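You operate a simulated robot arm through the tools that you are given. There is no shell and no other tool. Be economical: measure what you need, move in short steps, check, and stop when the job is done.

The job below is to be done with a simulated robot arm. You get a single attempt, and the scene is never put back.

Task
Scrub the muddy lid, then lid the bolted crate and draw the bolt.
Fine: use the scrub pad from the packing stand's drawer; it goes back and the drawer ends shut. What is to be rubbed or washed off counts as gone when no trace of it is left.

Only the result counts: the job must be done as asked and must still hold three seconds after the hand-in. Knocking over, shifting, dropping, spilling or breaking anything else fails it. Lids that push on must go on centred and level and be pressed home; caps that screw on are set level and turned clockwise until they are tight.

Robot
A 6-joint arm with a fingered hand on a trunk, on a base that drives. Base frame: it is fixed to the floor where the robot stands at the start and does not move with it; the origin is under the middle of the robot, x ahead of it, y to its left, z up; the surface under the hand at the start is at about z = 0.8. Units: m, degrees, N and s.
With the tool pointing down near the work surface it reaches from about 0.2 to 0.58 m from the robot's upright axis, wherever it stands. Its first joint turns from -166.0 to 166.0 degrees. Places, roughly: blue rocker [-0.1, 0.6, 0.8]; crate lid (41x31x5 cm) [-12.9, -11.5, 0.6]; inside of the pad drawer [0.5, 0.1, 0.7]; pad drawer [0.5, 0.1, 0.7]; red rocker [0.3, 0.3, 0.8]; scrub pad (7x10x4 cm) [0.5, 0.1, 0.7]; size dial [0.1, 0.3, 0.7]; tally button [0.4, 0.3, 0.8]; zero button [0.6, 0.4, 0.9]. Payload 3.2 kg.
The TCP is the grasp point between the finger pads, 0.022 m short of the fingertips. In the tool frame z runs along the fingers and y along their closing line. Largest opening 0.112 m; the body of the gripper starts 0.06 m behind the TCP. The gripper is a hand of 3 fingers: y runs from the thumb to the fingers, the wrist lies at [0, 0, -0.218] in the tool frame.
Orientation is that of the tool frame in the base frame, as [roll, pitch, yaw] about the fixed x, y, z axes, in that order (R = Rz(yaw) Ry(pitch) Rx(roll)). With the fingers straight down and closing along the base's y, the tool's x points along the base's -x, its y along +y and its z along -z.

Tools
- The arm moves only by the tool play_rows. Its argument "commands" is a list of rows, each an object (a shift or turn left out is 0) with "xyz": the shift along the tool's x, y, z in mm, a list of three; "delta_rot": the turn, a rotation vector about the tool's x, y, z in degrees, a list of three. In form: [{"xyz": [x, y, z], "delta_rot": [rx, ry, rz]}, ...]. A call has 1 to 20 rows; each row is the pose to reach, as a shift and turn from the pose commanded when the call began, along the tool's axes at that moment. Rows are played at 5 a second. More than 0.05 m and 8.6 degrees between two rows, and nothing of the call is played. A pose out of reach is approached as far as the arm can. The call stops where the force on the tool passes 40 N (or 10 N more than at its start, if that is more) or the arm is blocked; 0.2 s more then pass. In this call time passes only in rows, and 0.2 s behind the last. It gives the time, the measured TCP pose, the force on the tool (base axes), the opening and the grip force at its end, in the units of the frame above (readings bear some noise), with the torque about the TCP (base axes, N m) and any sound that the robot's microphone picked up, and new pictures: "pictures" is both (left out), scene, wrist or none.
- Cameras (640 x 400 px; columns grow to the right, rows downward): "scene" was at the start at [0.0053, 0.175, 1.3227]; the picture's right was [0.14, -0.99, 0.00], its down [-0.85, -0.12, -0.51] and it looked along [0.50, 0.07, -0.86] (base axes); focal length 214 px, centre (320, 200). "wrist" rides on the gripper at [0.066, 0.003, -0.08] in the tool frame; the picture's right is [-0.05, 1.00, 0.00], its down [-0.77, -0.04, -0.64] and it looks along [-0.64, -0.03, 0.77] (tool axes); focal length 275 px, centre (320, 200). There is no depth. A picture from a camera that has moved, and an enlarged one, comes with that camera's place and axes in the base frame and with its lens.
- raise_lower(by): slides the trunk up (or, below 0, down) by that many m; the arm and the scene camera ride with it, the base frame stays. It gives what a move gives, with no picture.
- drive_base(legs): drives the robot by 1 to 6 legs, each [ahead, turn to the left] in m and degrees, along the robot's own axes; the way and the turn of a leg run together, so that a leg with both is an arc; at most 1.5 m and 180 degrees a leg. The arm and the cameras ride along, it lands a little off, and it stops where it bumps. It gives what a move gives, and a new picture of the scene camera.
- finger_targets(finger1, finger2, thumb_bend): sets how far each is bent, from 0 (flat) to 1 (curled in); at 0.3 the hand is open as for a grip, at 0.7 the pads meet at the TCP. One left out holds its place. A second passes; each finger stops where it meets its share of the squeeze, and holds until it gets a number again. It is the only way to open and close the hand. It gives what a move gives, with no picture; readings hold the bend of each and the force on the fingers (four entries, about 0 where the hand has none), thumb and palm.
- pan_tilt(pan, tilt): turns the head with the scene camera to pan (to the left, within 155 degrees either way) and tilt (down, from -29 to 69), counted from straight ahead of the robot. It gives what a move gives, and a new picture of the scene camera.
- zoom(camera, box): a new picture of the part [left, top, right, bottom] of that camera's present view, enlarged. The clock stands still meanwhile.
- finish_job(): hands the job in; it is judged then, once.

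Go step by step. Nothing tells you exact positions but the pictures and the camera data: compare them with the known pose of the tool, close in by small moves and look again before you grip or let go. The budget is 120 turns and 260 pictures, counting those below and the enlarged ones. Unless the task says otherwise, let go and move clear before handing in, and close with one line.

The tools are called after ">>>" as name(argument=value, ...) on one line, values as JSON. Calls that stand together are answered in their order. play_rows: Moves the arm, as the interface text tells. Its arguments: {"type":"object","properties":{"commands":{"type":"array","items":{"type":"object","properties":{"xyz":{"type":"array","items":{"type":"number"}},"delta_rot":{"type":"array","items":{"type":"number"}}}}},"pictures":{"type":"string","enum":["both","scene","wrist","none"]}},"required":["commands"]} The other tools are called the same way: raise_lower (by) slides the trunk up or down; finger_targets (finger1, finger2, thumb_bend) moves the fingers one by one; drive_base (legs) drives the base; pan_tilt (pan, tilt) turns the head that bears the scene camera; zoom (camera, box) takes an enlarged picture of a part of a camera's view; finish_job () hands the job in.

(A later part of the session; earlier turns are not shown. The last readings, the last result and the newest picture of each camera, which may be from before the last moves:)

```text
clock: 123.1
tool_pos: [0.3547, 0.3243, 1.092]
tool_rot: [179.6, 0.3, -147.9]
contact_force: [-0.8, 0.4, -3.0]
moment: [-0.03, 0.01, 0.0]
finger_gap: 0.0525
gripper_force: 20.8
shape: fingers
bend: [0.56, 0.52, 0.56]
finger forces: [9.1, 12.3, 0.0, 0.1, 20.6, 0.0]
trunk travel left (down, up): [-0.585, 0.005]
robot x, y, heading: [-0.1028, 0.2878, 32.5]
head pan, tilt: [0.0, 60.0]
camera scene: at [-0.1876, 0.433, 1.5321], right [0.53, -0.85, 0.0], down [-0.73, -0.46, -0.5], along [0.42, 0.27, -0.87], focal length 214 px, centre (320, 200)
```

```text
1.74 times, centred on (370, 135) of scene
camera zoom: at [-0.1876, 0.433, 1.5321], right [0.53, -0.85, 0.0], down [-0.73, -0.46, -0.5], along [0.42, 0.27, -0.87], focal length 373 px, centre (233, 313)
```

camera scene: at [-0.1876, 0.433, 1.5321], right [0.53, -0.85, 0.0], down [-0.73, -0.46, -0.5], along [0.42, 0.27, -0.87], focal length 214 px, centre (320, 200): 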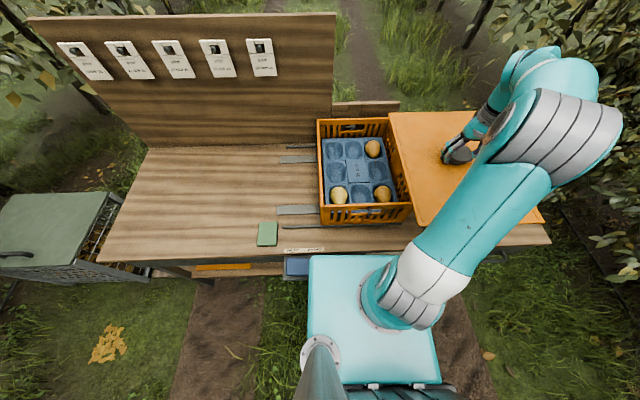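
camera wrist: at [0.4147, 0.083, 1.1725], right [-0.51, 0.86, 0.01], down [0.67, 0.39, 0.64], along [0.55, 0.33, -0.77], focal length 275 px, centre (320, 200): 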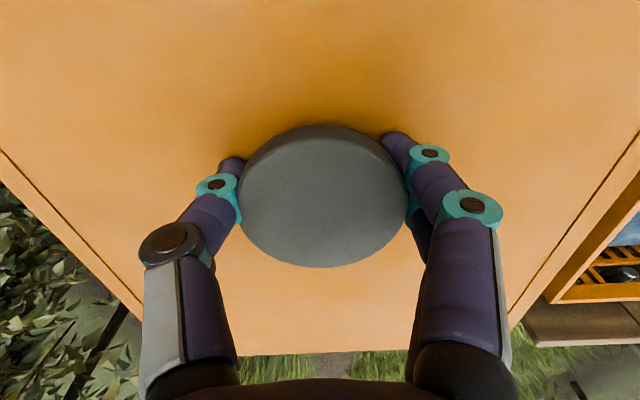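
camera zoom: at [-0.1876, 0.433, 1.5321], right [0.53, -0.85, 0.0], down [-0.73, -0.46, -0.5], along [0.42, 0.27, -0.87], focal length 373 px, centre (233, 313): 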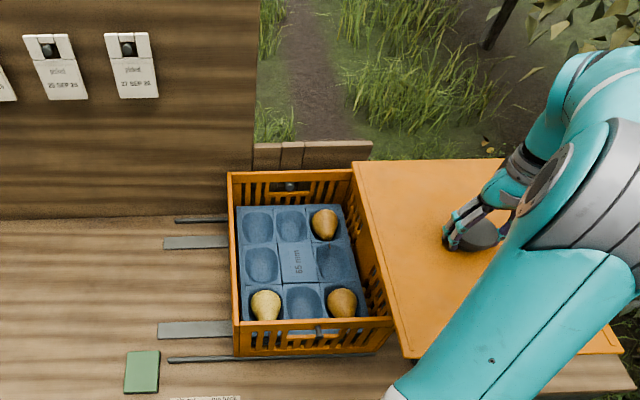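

Both pictures agree on the crate centre, about (0.333, 0.594), and show the lid centre about 7 mm ahead of the TCP. I'll swing the lid over the crate, staying high, and check alignment.

>>> play_rows(commands=[{"xyz": [-15, 35, 0]}, {"xyz": [-30, 70, 0], "delta_rot": [0, 0, -0.4]}, {"xyz": [-50, 105, 0], "delta_rot": [0, 0, -0.8]}, {"xyz": [-70, 145, 0], "delta_rot": [0.2, 0, -0.8]}, {"xyz": [-90, 185, 0], "delta_rot": [0.2, 0, -0.8]}, {"xyz": [-110, 220, 10], "delta_rot": [0.2, 0, -0.8]}, {"xyz": [-118, 239.6, 30], "delta_rot": [0.2, 0, -0.8]}, {"xyz": [-118, 239.6, 50], "delta_rot": [0.2, 0, -0.8]}], pictures="both")

>>> zoom(camera="scene", box=[290, 80, 450, 240])

```text
clock: 124.9
tool_pos: [0.3266, 0.5911, 1.0444]
tool_rot: [180.0, 0.2, -147.1]
contact_force: [-0.9, 0.3, -2.8]
moment: [0.02, 0.02, 0.01]
finger_gap: 0.0526
gripper_force: 21.6
shape: fingers
bend: [0.56, 0.52, 0.56]
finger forces: [9.4, 13.2, 0.0, 0.0, 20.6, 0.1]
trunk travel left (down, up): [-0.585, 0.005]
robot x, y, heading: [-0.1025, 0.2861, 31.8]
head pan, tilt: [0.0, 60.0]
camera scene: at [-0.1875, 0.4335, 1.532], right [0.53, -0.85, 0.0], down [-0.73, -0.46, -0.5], along [0.42, 0.27, -0.87], focal length 214 px, centre (320, 200)
camera wrist: at [0.268, 0.5572, 1.1249], right [-0.5, 0.86, 0.0], down [0.67, 0.39, 0.64], along [0.55, 0.32, -0.77], focal length 275 px, centre (320, 200)
```

scene: 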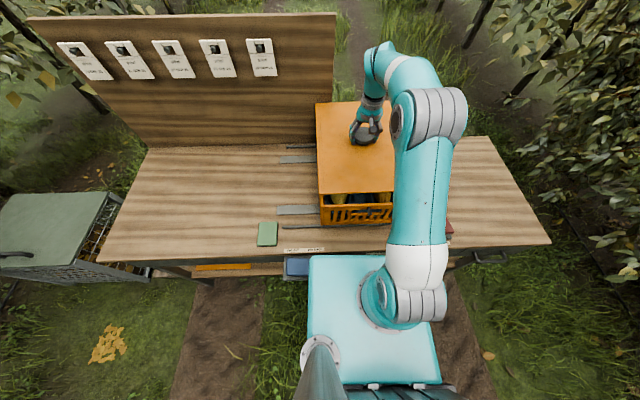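
wrist: 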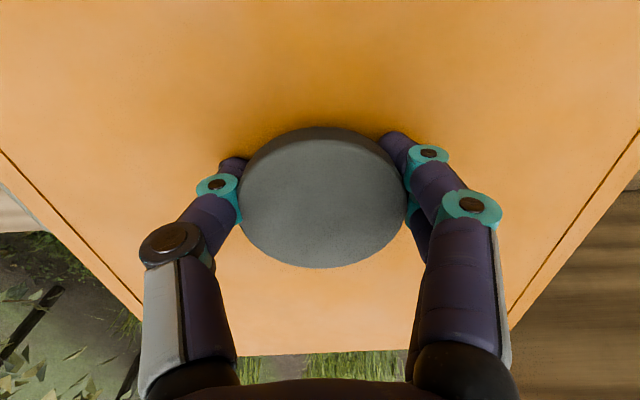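

```text
2.50 times, centred on (370, 160) of scene
camera zoom: at [-0.1875, 0.4335, 1.532], right [0.53, -0.85, 0.0], down [-0.73, -0.46, -0.5], along [0.42, 0.27, -0.87], focal length 536 px, centre (195, 300)
```

zoom: 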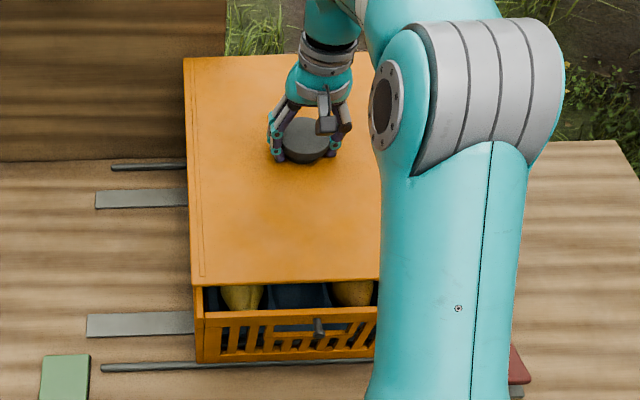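

Lid and crate line up; I judge the lid about 3 mm too far left and 2 mm too near. I'll correct that and lower to about 1.5 cm above the rim for a closer check.

>>> play_rows(commands=[{"xyz": [-2, -3, 15]}, {"xyz": [-2, -3, 30]}, {"xyz": [-2, -3, 42]}], pictures="none")

>>> zoom(camera="scene", box=[300, 90, 440, 240])

>>> zoom(camera="scene", box=[300, 160, 420, 235])

```text
clock: 125.7
tool_pos: [0.3296, 0.5888, 1.0001]
tool_rot: [179.9, 0.3, -147.1]
contact_force: [0.6, 0.4, -2.7]
moment: [-0.03, 0.03, 0.03]
finger_gap: 0.0525
gripper_force: 21.9
shape: fingers
bend: [0.56, 0.52, 0.56]
finger forces: [9.6, 13.0, 0.0, 0.0, 20.4, 0.0]
trunk travel left (down, up): [-0.585, 0.005]
robot x, y, heading: [-0.107, 0.2885, 32.2]
head pan, tilt: [0.0, 60.0]
```

```text
2.67 times, centred on (370, 165) of scene
camera zoom: at [-0.1876, 0.4335, 1.532], right [0.53, -0.85, 0.0], down [-0.73, -0.46, -0.5], along [0.42, 0.27, -0.87], focal length 572 px, centre (187, 293)
```

zoom: 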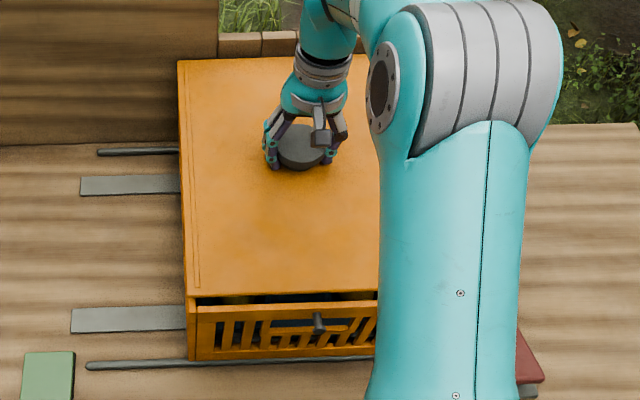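

```text
5.33 times, centred on (360, 198) of scene
camera zoom: at [-0.1876, 0.4335, 1.532], right [0.53, -0.85, 0.0], down [-0.73, -0.46, -0.5], along [0.42, 0.27, -0.87], focal length 1144 px, centre (107, 213)
```

zoom: 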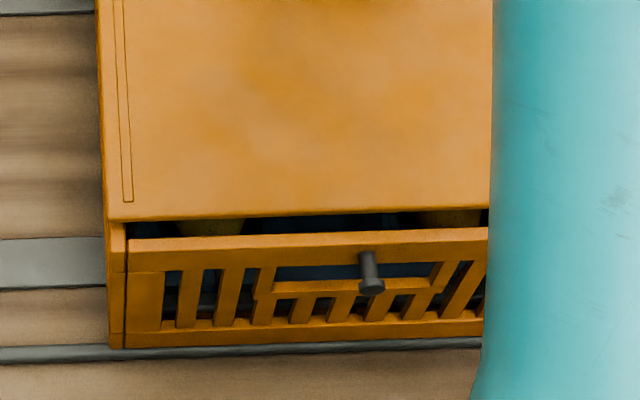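

Close, but I need a better look at the front rim to judge fore-aft centring.

>>> zoom(camera="scene", box=[312, 190, 362, 230])

>>> zoom(camera="scene", box=[305, 100, 355, 140])

```text
10.00 times, centred on (337, 210) of scene
camera zoom: at [-0.1876, 0.4335, 1.532], right [0.53, -0.85, 0.0], down [-0.73, -0.46, -0.5], along [0.42, 0.27, -0.87], focal length 2145 px, centre (150, 100)
```

zoom: 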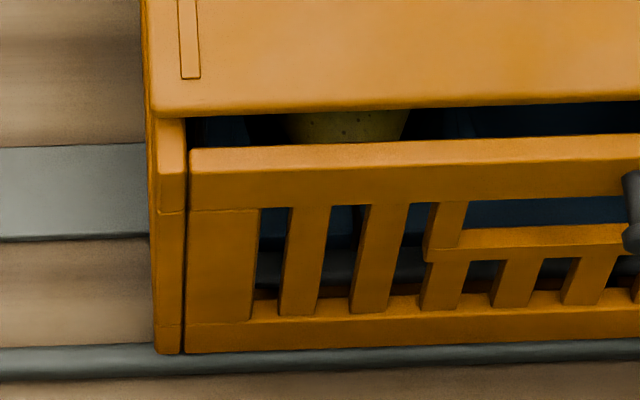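

```text
10.00 times, centred on (330, 120) of scene
camera zoom: at [-0.1876, 0.4335, 1.532], right [0.53, -0.85, 0.0], down [-0.73, -0.46, -0.5], along [0.42, 0.27, -0.87], focal length 2145 px, centre (220, 1000)
```

zoom: 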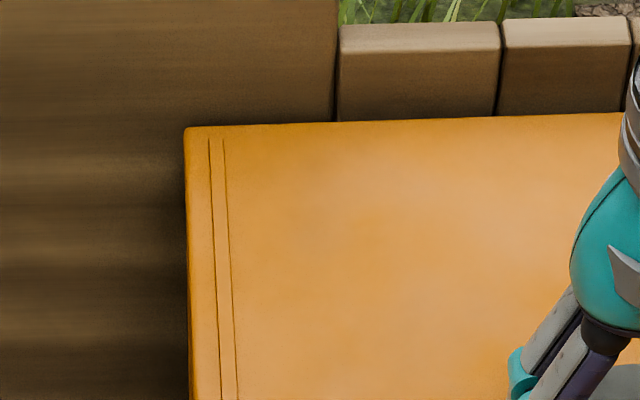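

The closer view says the lid should come about 4–5 mm toward me and 1–2 mm right. I'll apply that and lower until light contact.

>>> play_rows(commands=[{"xyz": [4.5, -1.5, 4]}, {"xyz": [4.5, -1.5, 8]}, {"xyz": [4.5, -1.5, 11]}], pictures="none")

>>> zoom(camera="scene", box=[312, 190, 362, 230])

```text
clock: 126.7
tool_pos: [0.3281, 0.5852, 0.994]
tool_rot: [179.9, 1.1, -147.2]
contact_force: [-2.3, -3.8, 18.9]
moment: [0.73, 0.69, 0.26]
finger_gap: 0.0522
gripper_force: 29.6
shape: fingers
bend: [0.58, 0.55, 0.57]
finger forces: [21.4, 20.3, 0.1, 0.1, 18.4, 0.0]
trunk travel left (down, up): [-0.585, 0.005]
robot x, y, heading: [-0.0992, 0.2911, 32.5]
head pan, tilt: [0.0, 60.0]
stopped in row 3: the force on the tool passed its limit at 41 N (the readings are from after the stop); the commanded pose is now the measured one
```

```text
10.00 times, centred on (337, 210) of scene
camera zoom: at [-0.1903, 0.4311, 1.532], right [0.53, -0.85, 0.0], down [-0.73, -0.46, -0.5], along [0.42, 0.27, -0.86], focal length 2145 px, centre (150, 100)
```

zoom: 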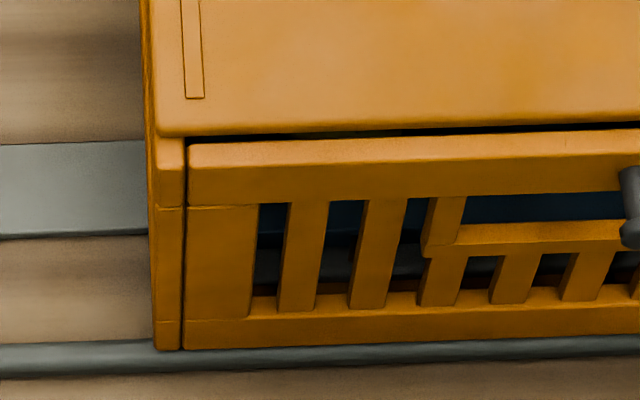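

The lid touched the rim, with the contact mostly on the left side. I'll let the lid rest on the crate, release, and look at it from clear of the arm before pressing.

>>> play_rows(commands=[{"xyz": [0, 0, -1.5], "delta_rot": [0, 0.4, 0]}, {"xyz": [0, 0, -2.5], "delta_rot": [0, 0.8, 0]}], pictures="none")

>>> finger_targets(finger1=0.42, finger2=0.42, thumb_bend=0.42)

>>> play_rows(commands=[{"xyz": [0, 0, -20]}, {"xyz": [0, 0, -50]}, {"xyz": [20, -20, -70]}, {"xyz": [45, -60, -70]}, {"xyz": [65, -100, -70]}, {"xyz": [85, -140, -70]}, {"xyz": [105, -180, -70]}], pictures="both")

>>> zoom(camera="scene", box=[300, 90, 440, 240])

```text
clock: 127.3
tool_pos: [0.3277, 0.5858, 0.9953]
tool_rot: [179.9, 0.0, -147.1]
contact_force: [0.0, -1.5, 7.5]
moment: [0.71, 0.25, -0.03]
finger_gap: 0.0523
gripper_force: 27.0
shape: fingers
bend: [0.57, 0.55, 0.57]
finger forces: [13.3, 21.8, 0.0, 0.0, 19.1, 0.0]
trunk travel left (down, up): [-0.585, 0.005]
robot x, y, heading: [-0.1071, 0.2933, 32.2]
head pan, tilt: [0.0, 60.0]
```

```text
clock: 128.3
tool_pos: [0.3278, 0.5863, 0.9932]
tool_rot: [-180.0, -0.2, -147.1]
contact_force: [-0.4, -0.8, 0.4]
moment: [0.04, -0.03, -0.01]
finger_gap: 0.077
gripper_force: 0.2
shape: fingers
bend: [0.42, 0.42, 0.42]
finger forces: [0.0, 0.2, 0.0, 0.0, 0.4, 0.1]
trunk travel left (down, up): [-0.585, 0.005]
robot x, y, heading: [-0.1039, 0.2884, 32.6]
head pan, tilt: [0.0, 60.0]
```

```text
clock: 129.9
tool_pos: [0.3365, 0.379, 1.065]
tool_rot: [180.0, -0.1, -147.1]
contact_force: [0.6, -0.4, 0.5]
moment: [0.0, -0.01, -0.02]
finger_gap: 0.0777
gripper_force: 0.0
shape: fingers
bend: [0.42, 0.42, 0.42]
finger forces: [0.0, 0.0, 0.0, 0.1, 0.0, 0.1]
trunk travel left (down, up): [-0.585, 0.005]
robot x, y, heading: [-0.1034, 0.2859, 32.2]
head pan, tilt: [0.0, 60.0]
camera scene: at [-0.1877, 0.4325, 1.5321], right [0.53, -0.85, 0.0], down [-0.73, -0.46, -0.5], along [0.42, 0.27, -0.87], focal length 214 px, centre (320, 200)
camera wrist: at [0.2788, 0.3442, 1.1466], right [-0.5, 0.86, 0.0], down [0.67, 0.39, 0.63], along [0.55, 0.32, -0.77], focal length 275 px, centre (320, 200)
```

scene: 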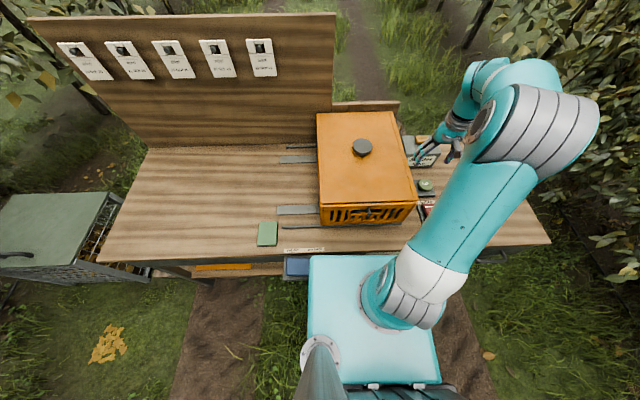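
wrist: 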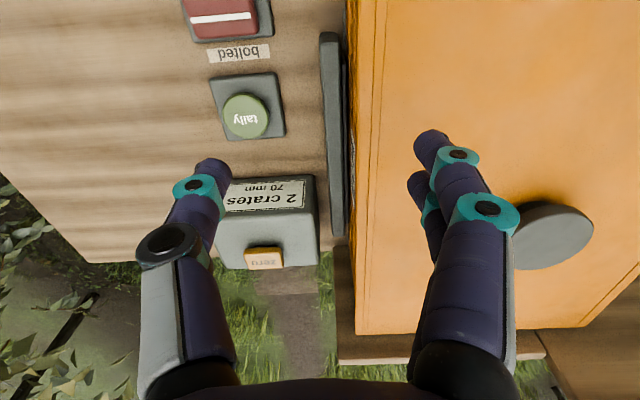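

```text
2.67 times, centred on (370, 165) of scene
camera zoom: at [-0.1877, 0.4325, 1.5321], right [0.53, -0.85, 0.0], down [-0.73, -0.46, -0.5], along [0.42, 0.27, -0.87], focal length 572 px, centre (187, 293)
```

zoom: 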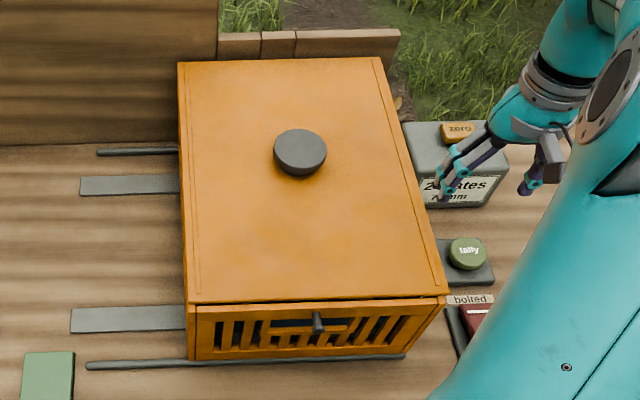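

The lid rests on the crate. Checking its corners closely.

>>> zoom(camera="scene", box=[312, 190, 362, 230])

>>> zoom(camera="scene", box=[375, 185, 425, 225])

>>> zoom(camera="scene", box=[305, 100, 355, 140])

>>> zoom(camera="wrist", box=[300, 0, 460, 100])

```text
10.00 times, centred on (337, 210) of scene
camera zoom: at [-0.1877, 0.4325, 1.5321], right [0.53, -0.85, 0.0], down [-0.73, -0.46, -0.5], along [0.42, 0.27, -0.87], focal length 2145 px, centre (150, 100)
```

zoom: 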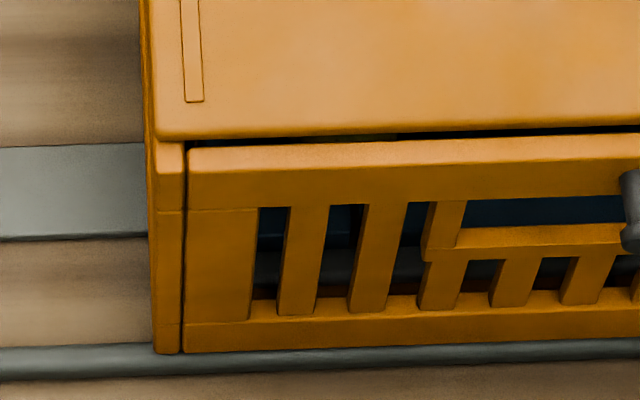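

```text
10.00 times, centred on (400, 205) of scene
camera zoom: at [-0.1877, 0.4325, 1.5321], right [0.53, -0.85, 0.0], down [-0.73, -0.46, -0.5], along [0.42, 0.27, -0.87], focal length 2145 px, centre (-480, 150)
```

zoom: 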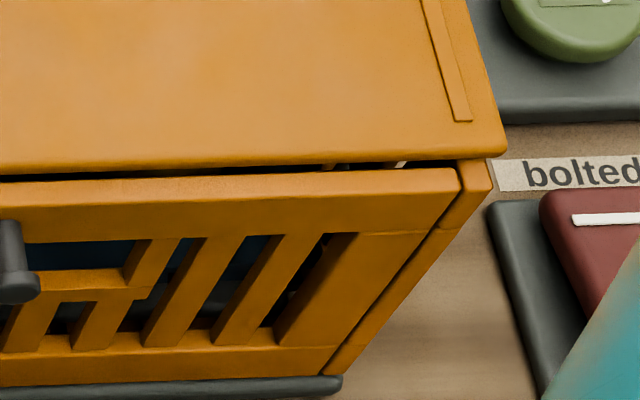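

```text
10.00 times, centred on (330, 120) of scene
camera zoom: at [-0.1877, 0.4325, 1.5321], right [0.53, -0.85, 0.0], down [-0.73, -0.46, -0.5], along [0.42, 0.27, -0.87], focal length 2145 px, centre (220, 1000)
```

zoom: 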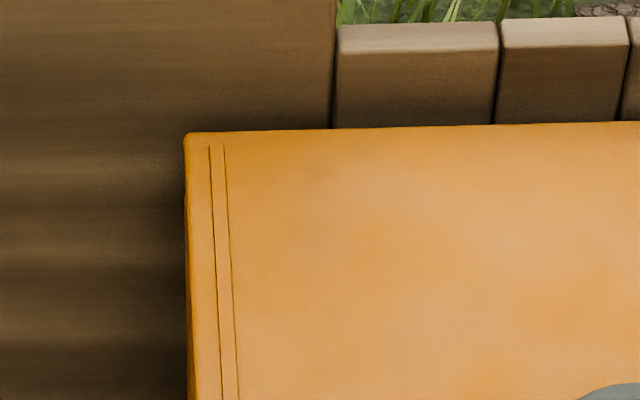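

```text
4.00 times, centred on (380, 50) of wrist
camera zoom: at [0.2788, 0.3442, 1.1466], right [-0.5, 0.86, 0.0], down [0.67, 0.39, 0.63], along [0.55, 0.32, -0.77], focal length 1101 px, centre (80, 800)
```

zoom: 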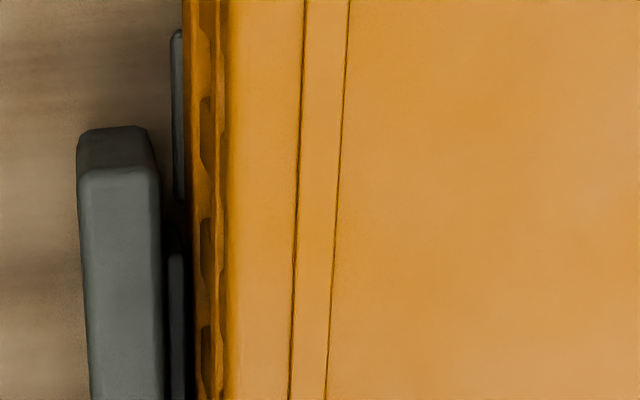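

Measured edges: sideways the lid is centred within about 1 mm, but it sits about 8 mm too far back (front inset 8 mm, back overhang 8 mm). I'll regrip the knob, lift slightly, and shift it 8 mm toward me.

>>> play_rows(commands=[{"xyz": [-20, 40, 0]}, {"xyz": [-40, 80, 0]}, {"xyz": [-60, 120, 0]}, {"xyz": [-85, 160, 0]}, {"xyz": [-105, 180, 20]}, {"xyz": [-105, 180, 50]}, {"xyz": [-105, 180, 70]}], pictures="wrist")

>>> finger_targets(finger1=0.65, finger2=0.65, thumb_bend=0.65)

```text
clock: 131.5
tool_pos: [0.3287, 0.5874, 0.9972]
tool_rot: [179.9, 0.0, -147.1]
contact_force: [-0.4, 0.6, 0.5]
moment: [-0.02, 0.0, 0.01]
finger_gap: 0.0774
gripper_force: 0.1
shape: fingers
bend: [0.42, 0.42, 0.42]
finger forces: [0.0, 0.0, 0.0, 0.1, 0.0, 0.1]
trunk travel left (down, up): [-0.585, 0.005]
robot x, y, heading: [-0.1046, 0.2888, 32.3]
head pan, tilt: [0.0, 60.0]
camera wrist: at [0.2701, 0.5526, 1.077], right [-0.5, 0.86, 0.0], down [0.67, 0.39, 0.64], along [0.55, 0.32, -0.77], focal length 275 px, centre (320, 200)
```

wrist: 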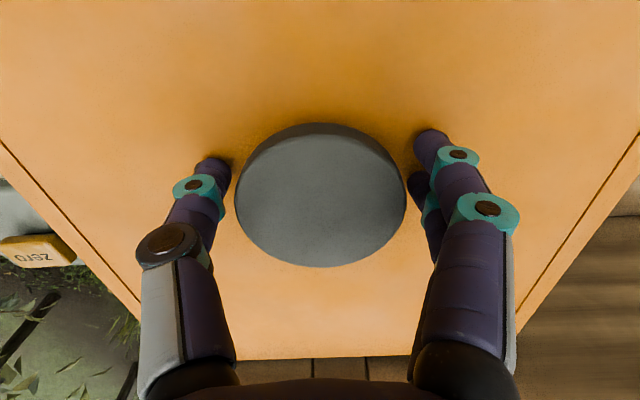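

```text
clock: 132.5
tool_pos: [0.3279, 0.5864, 0.9964]
tool_rot: [179.9, -0.1, -147.2]
contact_force: [-0.2, -0.8, -0.9]
moment: [0.32, 0.1, 0.02]
finger_gap: 0.0532
gripper_force: 21.8
shape: fingers
bend: [0.53, 0.5, 0.56]
finger forces: [9.1, 15.3, 0.0, 0.0, 19.5, 0.1]
trunk travel left (down, up): [-0.585, 0.005]
robot x, y, heading: [-0.1089, 0.2907, 32.2]
head pan, tilt: [0.0, 60.0]
```

Gripped. Lift 8 mm, shift 8 mm toward me, and set down lightly again.

>>> play_rows(commands=[{"xyz": [0, 0, -5]}, {"xyz": [0, 0.5, -9]}, {"xyz": [4, 0.5, -9]}, {"xyz": [8, 0.5, -9]}, {"xyz": [8, 0.5, -5]}, {"xyz": [8, 0.5, -2]}, {"xyz": [8, 0.5, 0]}], pictures="none")

>>> zoom(camera="scene", box=[312, 190, 362, 230])

>>> zoom(camera="scene", box=[305, 100, 355, 140])

```text
clock: 134.1
tool_pos: [0.3215, 0.5829, 0.994]
tool_rot: [179.9, -0.1, -147.1]
contact_force: [0.4, 0.1, -2.5]
moment: [-0.05, -0.02, -0.01]
finger_gap: 0.053
gripper_force: 20.5
shape: fingers
bend: [0.54, 0.5, 0.56]
finger forces: [9.7, 12.0, 0.1, 0.0, 19.4, 0.0]
trunk travel left (down, up): [-0.585, 0.005]
robot x, y, heading: [-0.109, 0.2914, 32.5]
head pan, tilt: [0.0, 60.0]
```

```text
10.00 times, centred on (337, 210) of scene
camera zoom: at [-0.1876, 0.4334, 1.532], right [0.53, -0.85, 0.0], down [-0.73, -0.46, -0.5], along [0.42, 0.27, -0.87], focal length 2145 px, centre (150, 100)
```

zoom: 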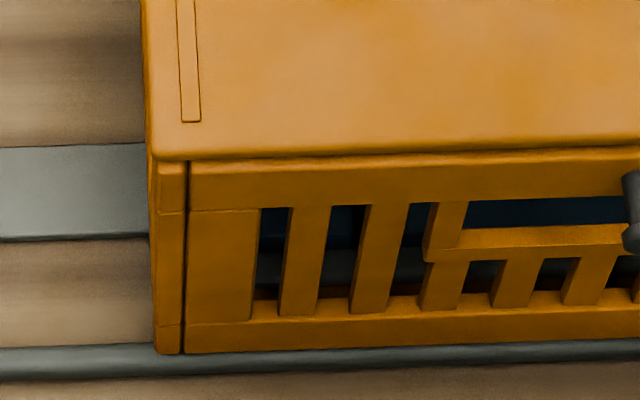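

```text
10.00 times, centred on (330, 120) of scene
camera zoom: at [-0.1876, 0.4334, 1.532], right [0.53, -0.85, 0.0], down [-0.73, -0.46, -0.5], along [0.42, 0.27, -0.87], focal length 2145 px, centre (220, 1000)
```

zoom: 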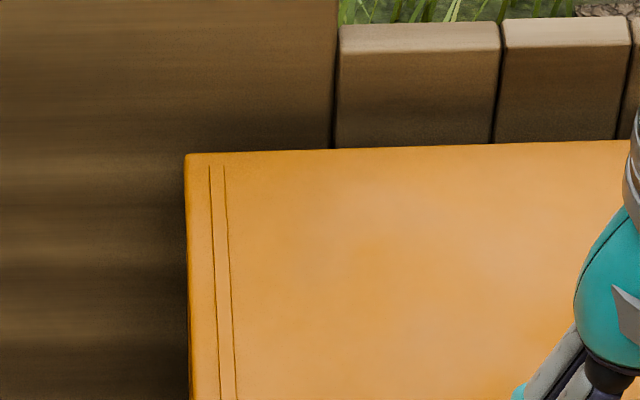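

Now the lid lies over the front rim, perhaps 2 mm too near. I'll correct 2 mm and lower to contact.

>>> play_rows(commands=[{"xyz": [-2, 0, 2]}, {"xyz": [-2, 0, 4]}, {"xyz": [-2, 0, 6]}, {"xyz": [-2, 0, 8]}], pictures="none")

>>> zoom(camera="scene", box=[312, 190, 362, 230])

```text
clock: 135.1
tool_pos: [0.32, 0.5822, 0.9902]
tool_rot: [179.9, 0.3, -147.0]
contact_force: [-2.0, -2.6, 40.0]
moment: [0.98, 0.89, 0.17]
finger_gap: 0.053
gripper_force: 38.4
shape: fingers
bend: [0.58, 0.54, 0.57]
finger forces: [27.9, 27.8, 0.1, 0.0, 21.8, 0.0]
trunk travel left (down, up): [-0.585, 0.005]
robot x, y, heading: [-0.1065, 0.2888, 32.3]
head pan, tilt: [0.0, 60.0]
```

```text
10.00 times, centred on (337, 210) of scene
camera zoom: at [-0.1918, 0.43, 1.5327], right [0.53, -0.85, 0.0], down [-0.73, -0.46, -0.5], along [0.42, 0.27, -0.86], focal length 2145 px, centre (150, 100)
```

zoom: 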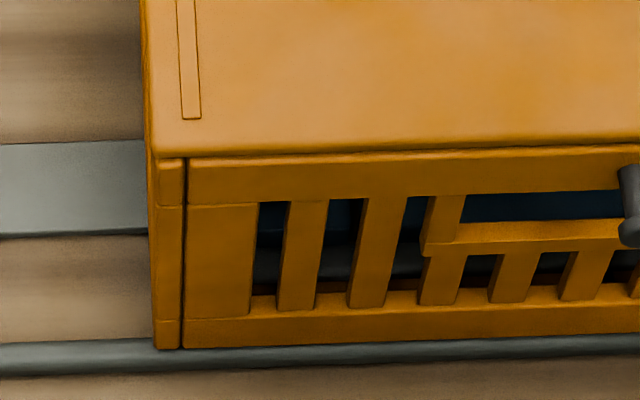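

Contact with 40 N. I'll release, rise, close the fist and press on the knob to seat it, then inspect.

>>> play_rows(commands=[{"xyz": [0, 0, -3]}], pictures="none")

>>> finger_targets(finger1=0.38, finger2=0.38, thumb_bend=0.38)

>>> play_rows(commands=[{"xyz": [0, 0, -25]}, {"xyz": [0, 0, -50]}], pictures="both")

>>> finger_targets(finger1=0.7, finger2=0.7, thumb_bend=0.7)

>>> zoom(camera="scene", box=[300, 90, 440, 240])

>>> zoom(camera="scene", box=[305, 100, 355, 140])

```text
clock: 135.5
tool_pos: [0.3214, 0.5826, 0.9895]
tool_rot: [179.8, 0.0, -147.1]
contact_force: [-1.4, -2.0, 27.4]
moment: [0.85, 0.59, 0.09]
finger_gap: 0.0529
gripper_force: 33.6
shape: fingers
bend: [0.58, 0.54, 0.57]
finger forces: [20.3, 26.4, 0.0, 0.1, 19.4, 0.0]
trunk travel left (down, up): [-0.585, 0.005]
robot x, y, heading: [-0.1031, 0.2901, 32.5]
head pan, tilt: [0.0, 60.0]
```

```text
clock: 136.5
tool_pos: [0.3231, 0.5835, 0.9891]
tool_rot: [179.9, 0.0, -147.2]
contact_force: [-2.2, -0.9, 0.8]
moment: [-0.02, 0.01, -0.01]
finger_gap: 0.0896
gripper_force: 1.2
shape: fingers
bend: [0.38, 0.38, 0.38]
finger forces: [0.2, 0.1, 0.0, 0.0, 0.8, 0.1]
trunk travel left (down, up): [-0.585, 0.005]
robot x, y, heading: [-0.1054, 0.2904, 32.3]
head pan, tilt: [0.0, 60.0]
```

```text
clock: 137.1
tool_pos: [0.3236, 0.5848, 1.0389]
tool_rot: [179.9, 0.0, -147.0]
contact_force: [0.8, -0.3, 0.8]
moment: [0.01, -0.02, -0.01]
finger_gap: 0.0893
gripper_force: 0.1
shape: fingers
bend: [0.38, 0.38, 0.38]
finger forces: [0.1, 0.0, 0.0, 0.0, 0.0, 0.1]
trunk travel left (down, up): [-0.585, 0.005]
robot x, y, heading: [-0.1026, 0.2856, 32.4]
head pan, tilt: [0.0, 60.0]
camera scene: at [-0.188, 0.4332, 1.532], right [0.53, -0.85, 0.0], down [-0.73, -0.46, -0.5], along [0.42, 0.27, -0.87], focal length 214 px, centre (320, 200)
camera wrist: at [0.2652, 0.5504, 1.1209], right [-0.5, 0.86, 0.0], down [0.67, 0.39, 0.63], along [0.55, 0.32, -0.77], focal length 275 px, centre (320, 200)
```

scene: 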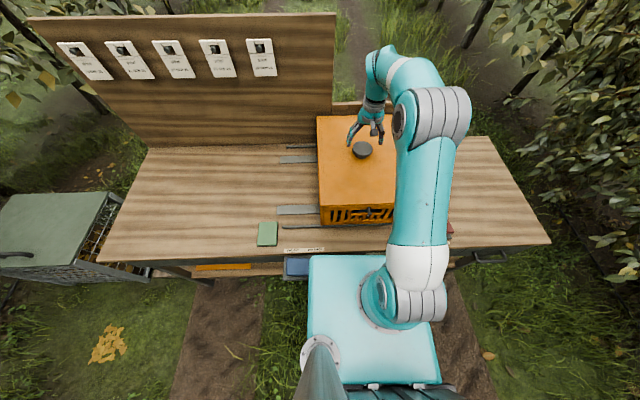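
wrist: 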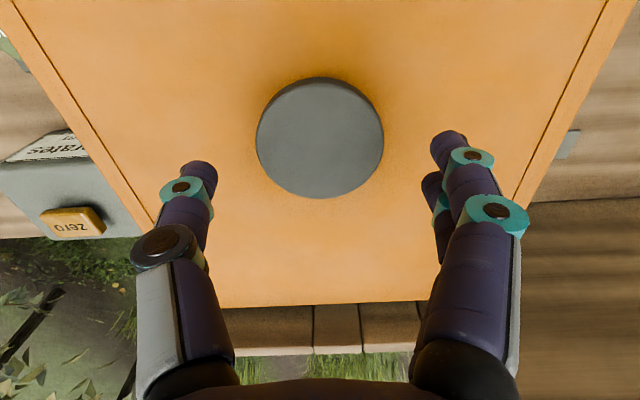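

```text
clock: 138.1
tool_pos: [0.3243, 0.586, 1.0386]
tool_rot: [180.0, 0.0, -147.1]
contact_force: [-0.6, -0.1, -0.3]
moment: [0.0, 0.02, -0.02]
finger_gap: 0.003
gripper_force: 0.1
shape: fingers
bend: [0.7, 0.7, 0.7]
finger forces: [0.0, 0.0, 0.0, 0.0, 0.0, 0.0]
trunk travel left (down, up): [-0.585, 0.005]
robot x, y, heading: [-0.1027, 0.2916, 32.3]
head pan, tilt: [0.0, 60.0]
```

```text
2.67 times, centred on (370, 165) of scene
camera zoom: at [-0.188, 0.4333, 1.532], right [0.53, -0.85, 0.0], down [-0.73, -0.46, -0.5], along [0.42, 0.27, -0.87], focal length 572 px, centre (187, 293)
```

zoom: 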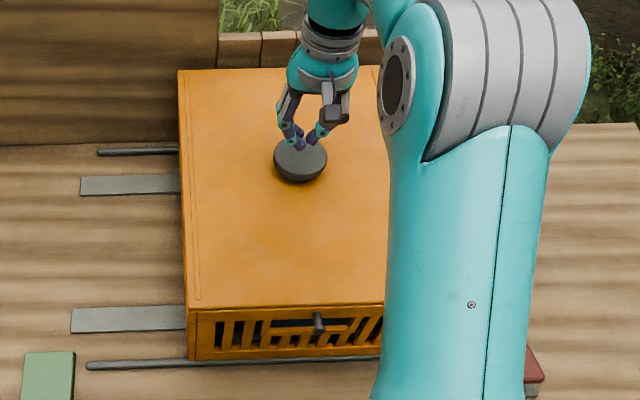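

```text
10.00 times, centred on (330, 120) of scene
camera zoom: at [-0.188, 0.4333, 1.532], right [0.53, -0.85, 0.0], down [-0.73, -0.46, -0.5], along [0.42, 0.27, -0.87], focal length 2145 px, centre (220, 1000)
```

zoom: 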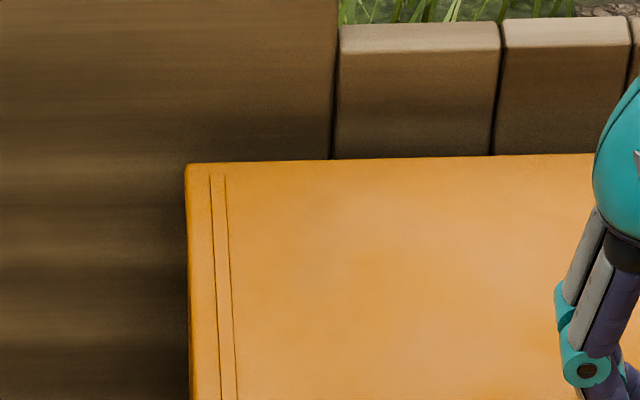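

The lid sits squarely; the fist is centred over the knob. Pressing down.

>>> play_rows(commands=[{"xyz": [0, 0, 12]}, {"xyz": [0, 0, 20]}, {"xyz": [0, 0, 25]}, {"xyz": [0, 0, 29]}, {"xyz": [0, 0, 33]}, {"xyz": [0, 0, 37]}, {"xyz": [0, 0, 41]}, {"xyz": [0, 0, 45]}], pictures="none")

>>> zoom(camera="scene", box=[312, 190, 362, 230])

```text
clock: 139.3
tool_pos: [0.3235, 0.5848, 1.0133]
tool_rot: [179.9, 0.8, -147.0]
contact_force: [-1.3, -1.2, 21.7]
moment: [-0.13, 0.06, -0.01]
finger_gap: 0.0
gripper_force: 10.8
shape: fingers
bend: [0.71, 0.71, 0.71]
finger forces: [5.9, 4.1, 0.0, 0.0, 12.2, 0.0]
trunk travel left (down, up): [-0.585, 0.005]
robot x, y, heading: [-0.1011, 0.291, 32.3]
head pan, tilt: [0.0, 60.0]
stopped in row 5: the force on the tool passed its limit at 46 N (the readings are from after the stop); the commanded pose is now the measured one
```

```text
10.00 times, centred on (337, 210) of scene
camera zoom: at [-0.1905, 0.4314, 1.5322], right [0.53, -0.85, 0.0], down [-0.73, -0.46, -0.5], along [0.42, 0.27, -0.86], focal length 2145 px, centre (150, 100)
```

zoom: 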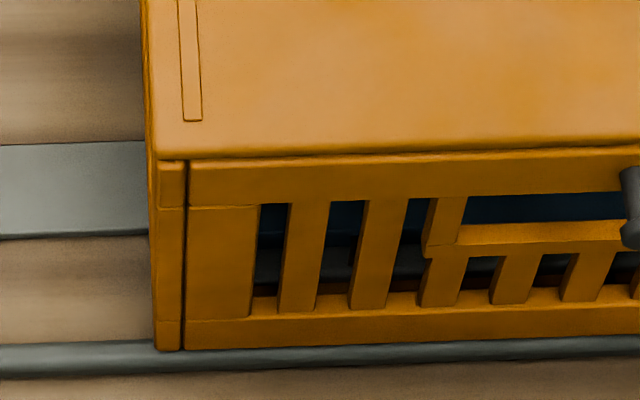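

It took 46 N at the centre with no further give visible. I'll press once more from this loaded state to see whether anything still moves.

>>> play_rows(commands=[{"xyz": [0, 0, 2]}, {"xyz": [0, 0, 3]}], pictures="none")

>>> play_rows(commands=[{"xyz": [0, 0, 1.5]}, {"xyz": [0, 0, 3]}, {"xyz": [0, 0, 4.5]}], pictures="none")

>>> play_rows(commands=[{"xyz": [0, 0, 1.5]}, {"xyz": [0, 0, 3]}, {"xyz": [0, 0, 4.5]}], pictures="none")

```text
clock: 139.8
tool_pos: [0.3248, 0.5844, 1.0137]
tool_rot: [179.9, 1.3, -147.1]
contact_force: [-2.2, -0.8, 21.0]
moment: [-0.08, 0.09, 0.03]
finger_gap: 0.0002
gripper_force: 10.8
shape: fingers
bend: [0.72, 0.71, 0.72]
finger forces: [6.6, 4.4, 0.0, 0.0, 11.5, 0.0]
trunk travel left (down, up): [-0.585, 0.005]
robot x, y, heading: [-0.1053, 0.2888, 32.4]
head pan, tilt: [0.0, 60.0]
stopped in row 2: the force on the tool passed its limit at 42 N (the readings are from after the stop); the commanded pose is now the measured one
```

```text
clock: 140.3
tool_pos: [0.3258, 0.5858, 1.0136]
tool_rot: [179.8, 1.6, -147.0]
contact_force: [-2.4, -0.6, 21.8]
moment: [-0.1, 0.1, 0.0]
finger_gap: 0.0002
gripper_force: 11.6
shape: fingers
bend: [0.72, 0.71, 0.72]
finger forces: [7.2, 4.6, 0.1, 0.0, 11.2, 0.0]
trunk travel left (down, up): [-0.585, 0.005]
robot x, y, heading: [-0.1037, 0.2926, 32.3]
head pan, tilt: [0.0, 60.0]
stopped in row 2: the force on the tool passed its limit at 42 N (the readings are from after the stop); the commanded pose is now the measured one
```

```text
clock: 140.9
tool_pos: [0.3267, 0.5871, 1.0127]
tool_rot: [179.9, 2.0, -146.9]
contact_force: [-3.1, -1.1, 21.8]
moment: [-0.12, 0.14, -0.01]
finger_gap: 0.0
gripper_force: 11.4
shape: fingers
bend: [0.72, 0.71, 0.72]
finger forces: [7.4, 4.5, 0.1, 0.1, 11.3, 0.0]
trunk travel left (down, up): [-0.585, 0.005]
robot x, y, heading: [-0.1036, 0.2914, 32.5]
head pan, tilt: [0.0, 60.0]
stopped in row 2: the force on the tool passed its limit at 42 N (the readings are from after the stop); the commanded pose is now the measured one
```

It's solid at 42 N. I'll lift away, re-level the hand and inspect the seated lid from the scene and wrist cameras.

>>> play_rows(commands=[{"xyz": [0, 0, -30], "delta_rot": [0, 1, 0]}, {"xyz": [0, 0, -60], "delta_rot": [0, 2, 0]}, {"xyz": [20, -40, -70], "delta_rot": [0, 2, 0]}, {"xyz": [40, -80, -70], "delta_rot": [0, 2, 0]}, {"xyz": [60, -120, -70], "delta_rot": [0, 2, 0]}, {"xyz": [80, -160, -70], "delta_rot": [0, 2, 0]}, {"xyz": [100, -200, -70], "delta_rot": [0, 2, 0]}], pictures="both")

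>>> zoom(camera="scene", box=[312, 190, 362, 230])

>>> zoom(camera="scene", box=[375, 185, 425, 225])

>>> zoom(camera="scene", box=[305, 100, 355, 140])

>>> zoom(camera="wrist", box=[240, 0, 480, 200])

```text
clock: 142.5
tool_pos: [0.3511, 0.3646, 1.076]
tool_rot: [179.9, -0.4, -147.0]
contact_force: [0.0, -0.1, -1.3]
moment: [0.03, -0.03, 0.0]
finger_gap: 0.0018
gripper_force: 0.1
shape: fingers
bend: [0.7, 0.7, 0.7]
finger forces: [0.1, 0.0, 0.0, 0.0, 0.0, 0.1]
trunk travel left (down, up): [-0.585, 0.005]
robot x, y, heading: [-0.1049, 0.2945, 32.1]
head pan, tilt: [0.0, 60.0]
camera scene: at [-0.1878, 0.4325, 1.5321], right [0.53, -0.85, 0.0], down [-0.73, -0.46, -0.5], along [0.42, 0.27, -0.87], focal length 214 px, centre (320, 200)
camera wrist: at [0.2931, 0.3293, 1.159], right [-0.51, 0.86, 0.0], down [0.67, 0.39, 0.63], along [0.54, 0.32, -0.78], focal length 275 px, centre (320, 200)
```

scene: 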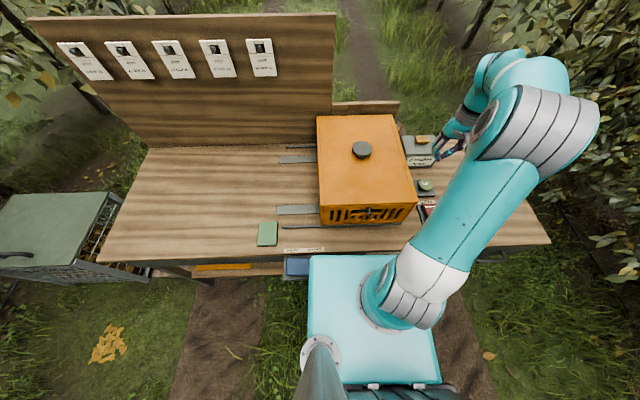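
wrist: 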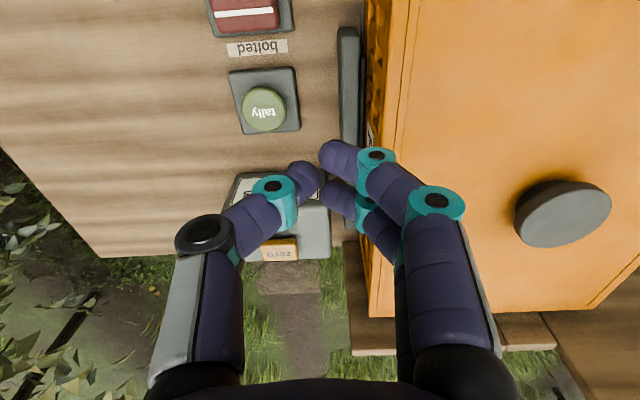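

```text
10.00 times, centred on (337, 210) of scene
camera zoom: at [-0.1878, 0.4325, 1.5321], right [0.53, -0.85, 0.0], down [-0.73, -0.46, -0.5], along [0.42, 0.27, -0.87], focal length 2145 px, centre (150, 100)
```

zoom: 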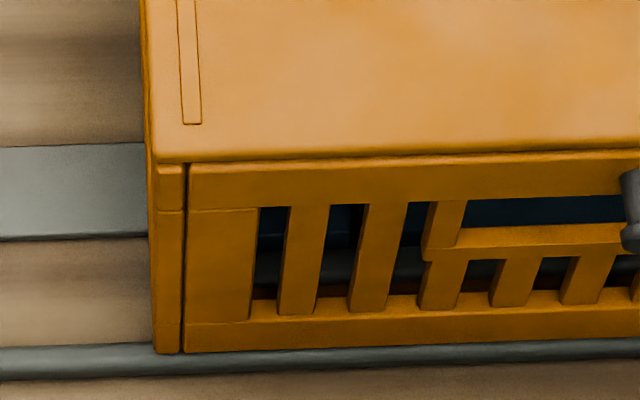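

```text
10.00 times, centred on (400, 205) of scene
camera zoom: at [-0.1878, 0.4325, 1.5321], right [0.53, -0.85, 0.0], down [-0.73, -0.46, -0.5], along [0.42, 0.27, -0.87], focal length 2145 px, centre (-480, 150)
```

zoom: 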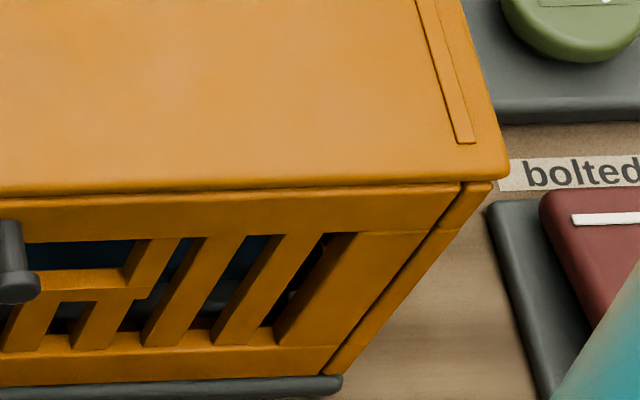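

```text
10.00 times, centred on (330, 120) of scene
camera zoom: at [-0.1878, 0.4325, 1.5321], right [0.53, -0.85, 0.0], down [-0.73, -0.46, -0.5], along [0.42, 0.27, -0.87], focal length 2145 px, centre (220, 1000)
```

zoom: 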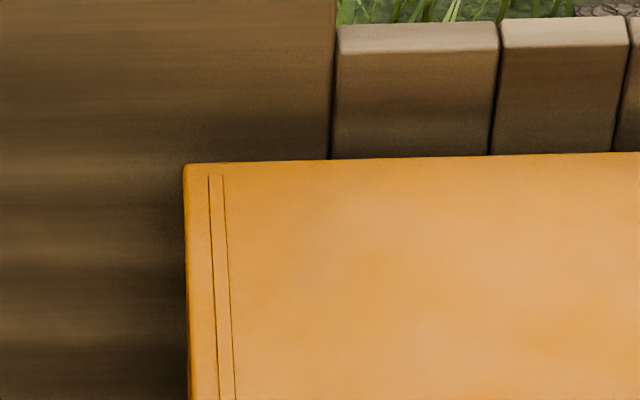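

```text
2.00 times, centred on (360, 100) of wrist
camera zoom: at [0.2931, 0.3293, 1.159], right [-0.51, 0.86, 0.0], down [0.67, 0.39, 0.63], along [0.54, 0.32, -0.78], focal length 551 px, centre (240, 400)
```

zoom: 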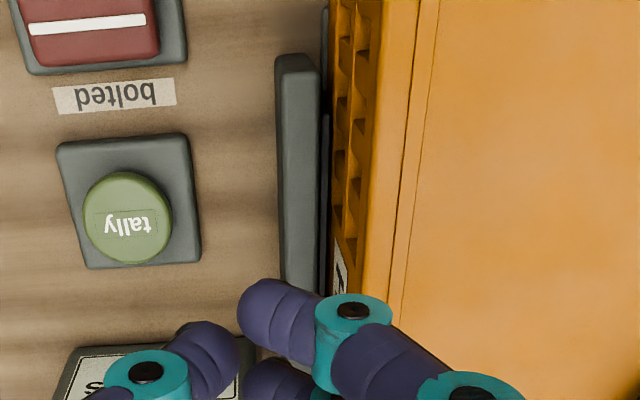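

The lid is seated flush, centred within a few millimetres, and level. Next is the red rocker: its "bolted" end is down and its near "loose" end stands up at about (0.29, 0.235). I'll move the closed hand over it and look.

>>> play_rows(commands=[{"xyz": [40, -25, 0]}, {"xyz": [80, -50, 0]}, {"xyz": [118, -73, 20]}, {"xyz": [118, -73, 60]}, {"xyz": [118, -73, 100]}, {"xyz": [118, -73, 120]}], pictures="both")

>>> zoom(camera="scene", box=[390, 150, 490, 250])

```text
clock: 143.9
tool_pos: [0.2929, 0.2372, 0.9572]
tool_rot: [179.9, -0.4, -147.1]
contact_force: [-0.5, 0.8, 0.4]
moment: [0.01, 0.0, -0.01]
finger_gap: 0.002
gripper_force: 0.1
shape: fingers
bend: [0.7, 0.7, 0.7]
finger forces: [0.0, 0.1, 0.0, 0.0, 0.1, 0.1]
trunk travel left (down, up): [-0.585, 0.005]
robot x, y, heading: [-0.1053, 0.2882, 32.7]
head pan, tilt: [0.0, 60.0]
camera scene: at [-0.1878, 0.433, 1.5321], right [0.53, -0.85, 0.0], down [-0.73, -0.46, -0.5], along [0.42, 0.27, -0.87], focal length 214 px, centre (320, 200)
camera wrist: at [0.2355, 0.2036, 1.039], right [-0.51, 0.86, 0.0], down [0.67, 0.39, 0.63], along [0.54, 0.32, -0.78], focal length 275 px, centre (320, 200)
```

scene: 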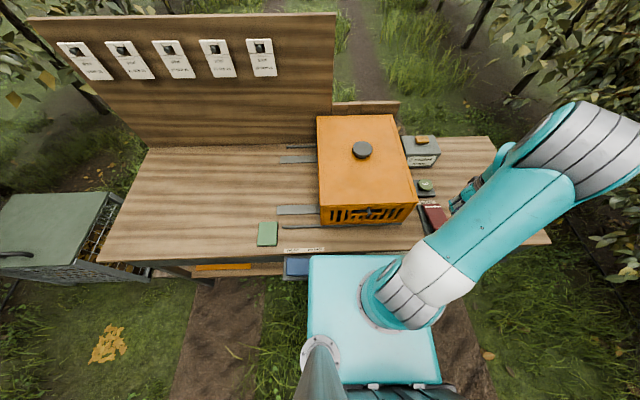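
wrist: 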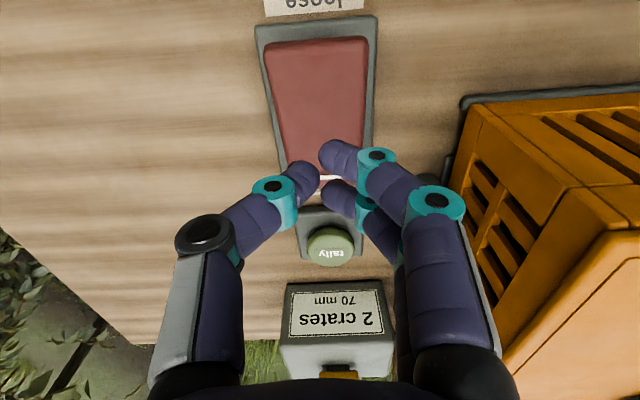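

```text
4.00 times, centred on (440, 200) of scene
camera zoom: at [-0.1878, 0.433, 1.5321], right [0.53, -0.85, 0.0], down [-0.73, -0.46, -0.5], along [0.42, 0.27, -0.87], focal length 858 px, centre (-160, 200)
```

zoom: 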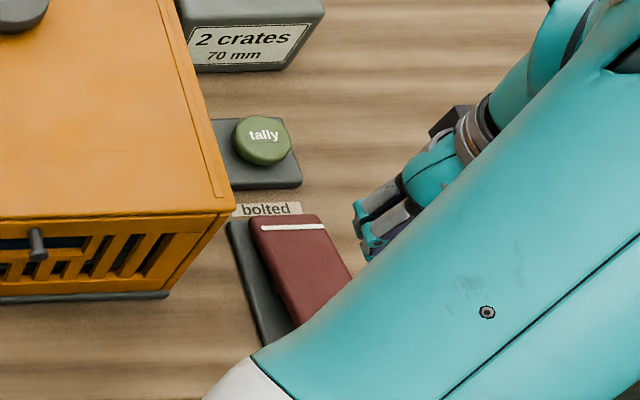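

The near (loose) end of the rocker is the raised one. I'll shift 16 mm toward me and press it down in small steps.

>>> play_rows(commands=[{"xyz": [16, 1, 30]}, {"xyz": [16, 1, 65]}, {"xyz": [16, 1, 80]}, {"xyz": [16, 1, 87]}, {"xyz": [16, 1, 94]}, {"xyz": [16, 1, 100]}, {"xyz": [16, 1, 106]}, {"xyz": [16, 1, 112]}, {"xyz": [16, 1, 118]}, {"xyz": [16, 1, 124]}], pictures="both")

```text
clock: 145.6
tool_pos: [0.2774, 0.2283, 0.8539]
tool_rot: [-179.8, 0.0, -147.2]
contact_force: [-7.7, -3.3, 33.9]
moment: [0.07, -0.14, 0.03]
finger_gap: 0.0004
gripper_force: 17.5
shape: fingers
bend: [0.7, 0.74, 0.72]
finger forces: [0.0, 18.6, 0.1, 0.0, 17.1, 0.1]
trunk travel left (down, up): [-0.585, 0.005]
robot x, y, heading: [-0.1032, 0.2889, 32.4]
head pan, tilt: [0.0, 60.0]
stopped in row 8: the force on the tool passed its limit at 46 N (the readings are from after the stop); the commanded pose is now the measured one
camera scene: at [-0.1921, 0.4332, 1.5323], right [0.53, -0.85, 0.0], down [-0.73, -0.46, -0.5], along [0.43, 0.27, -0.86], focal length 214 px, centre (320, 200)
camera wrist: at [0.2194, 0.1952, 0.9346], right [-0.5, 0.86, -0.01], down [0.66, 0.39, 0.64], along [0.55, 0.32, -0.77], focal length 275 px, centre (320, 200)
```

scene: 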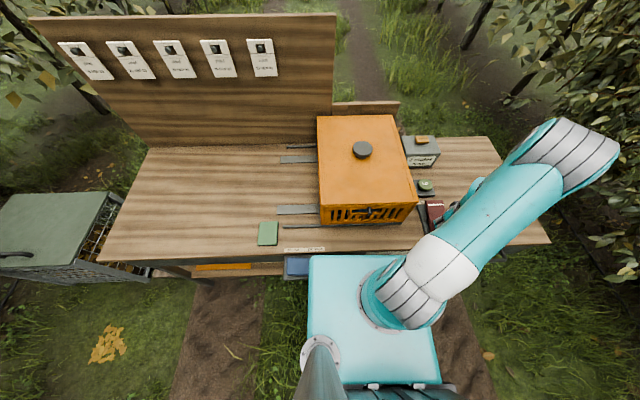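
wrist: 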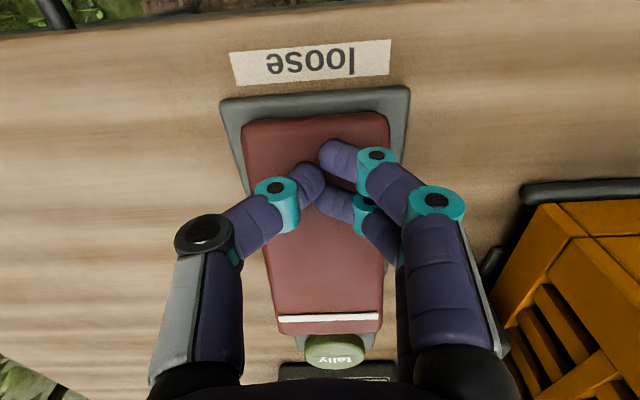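

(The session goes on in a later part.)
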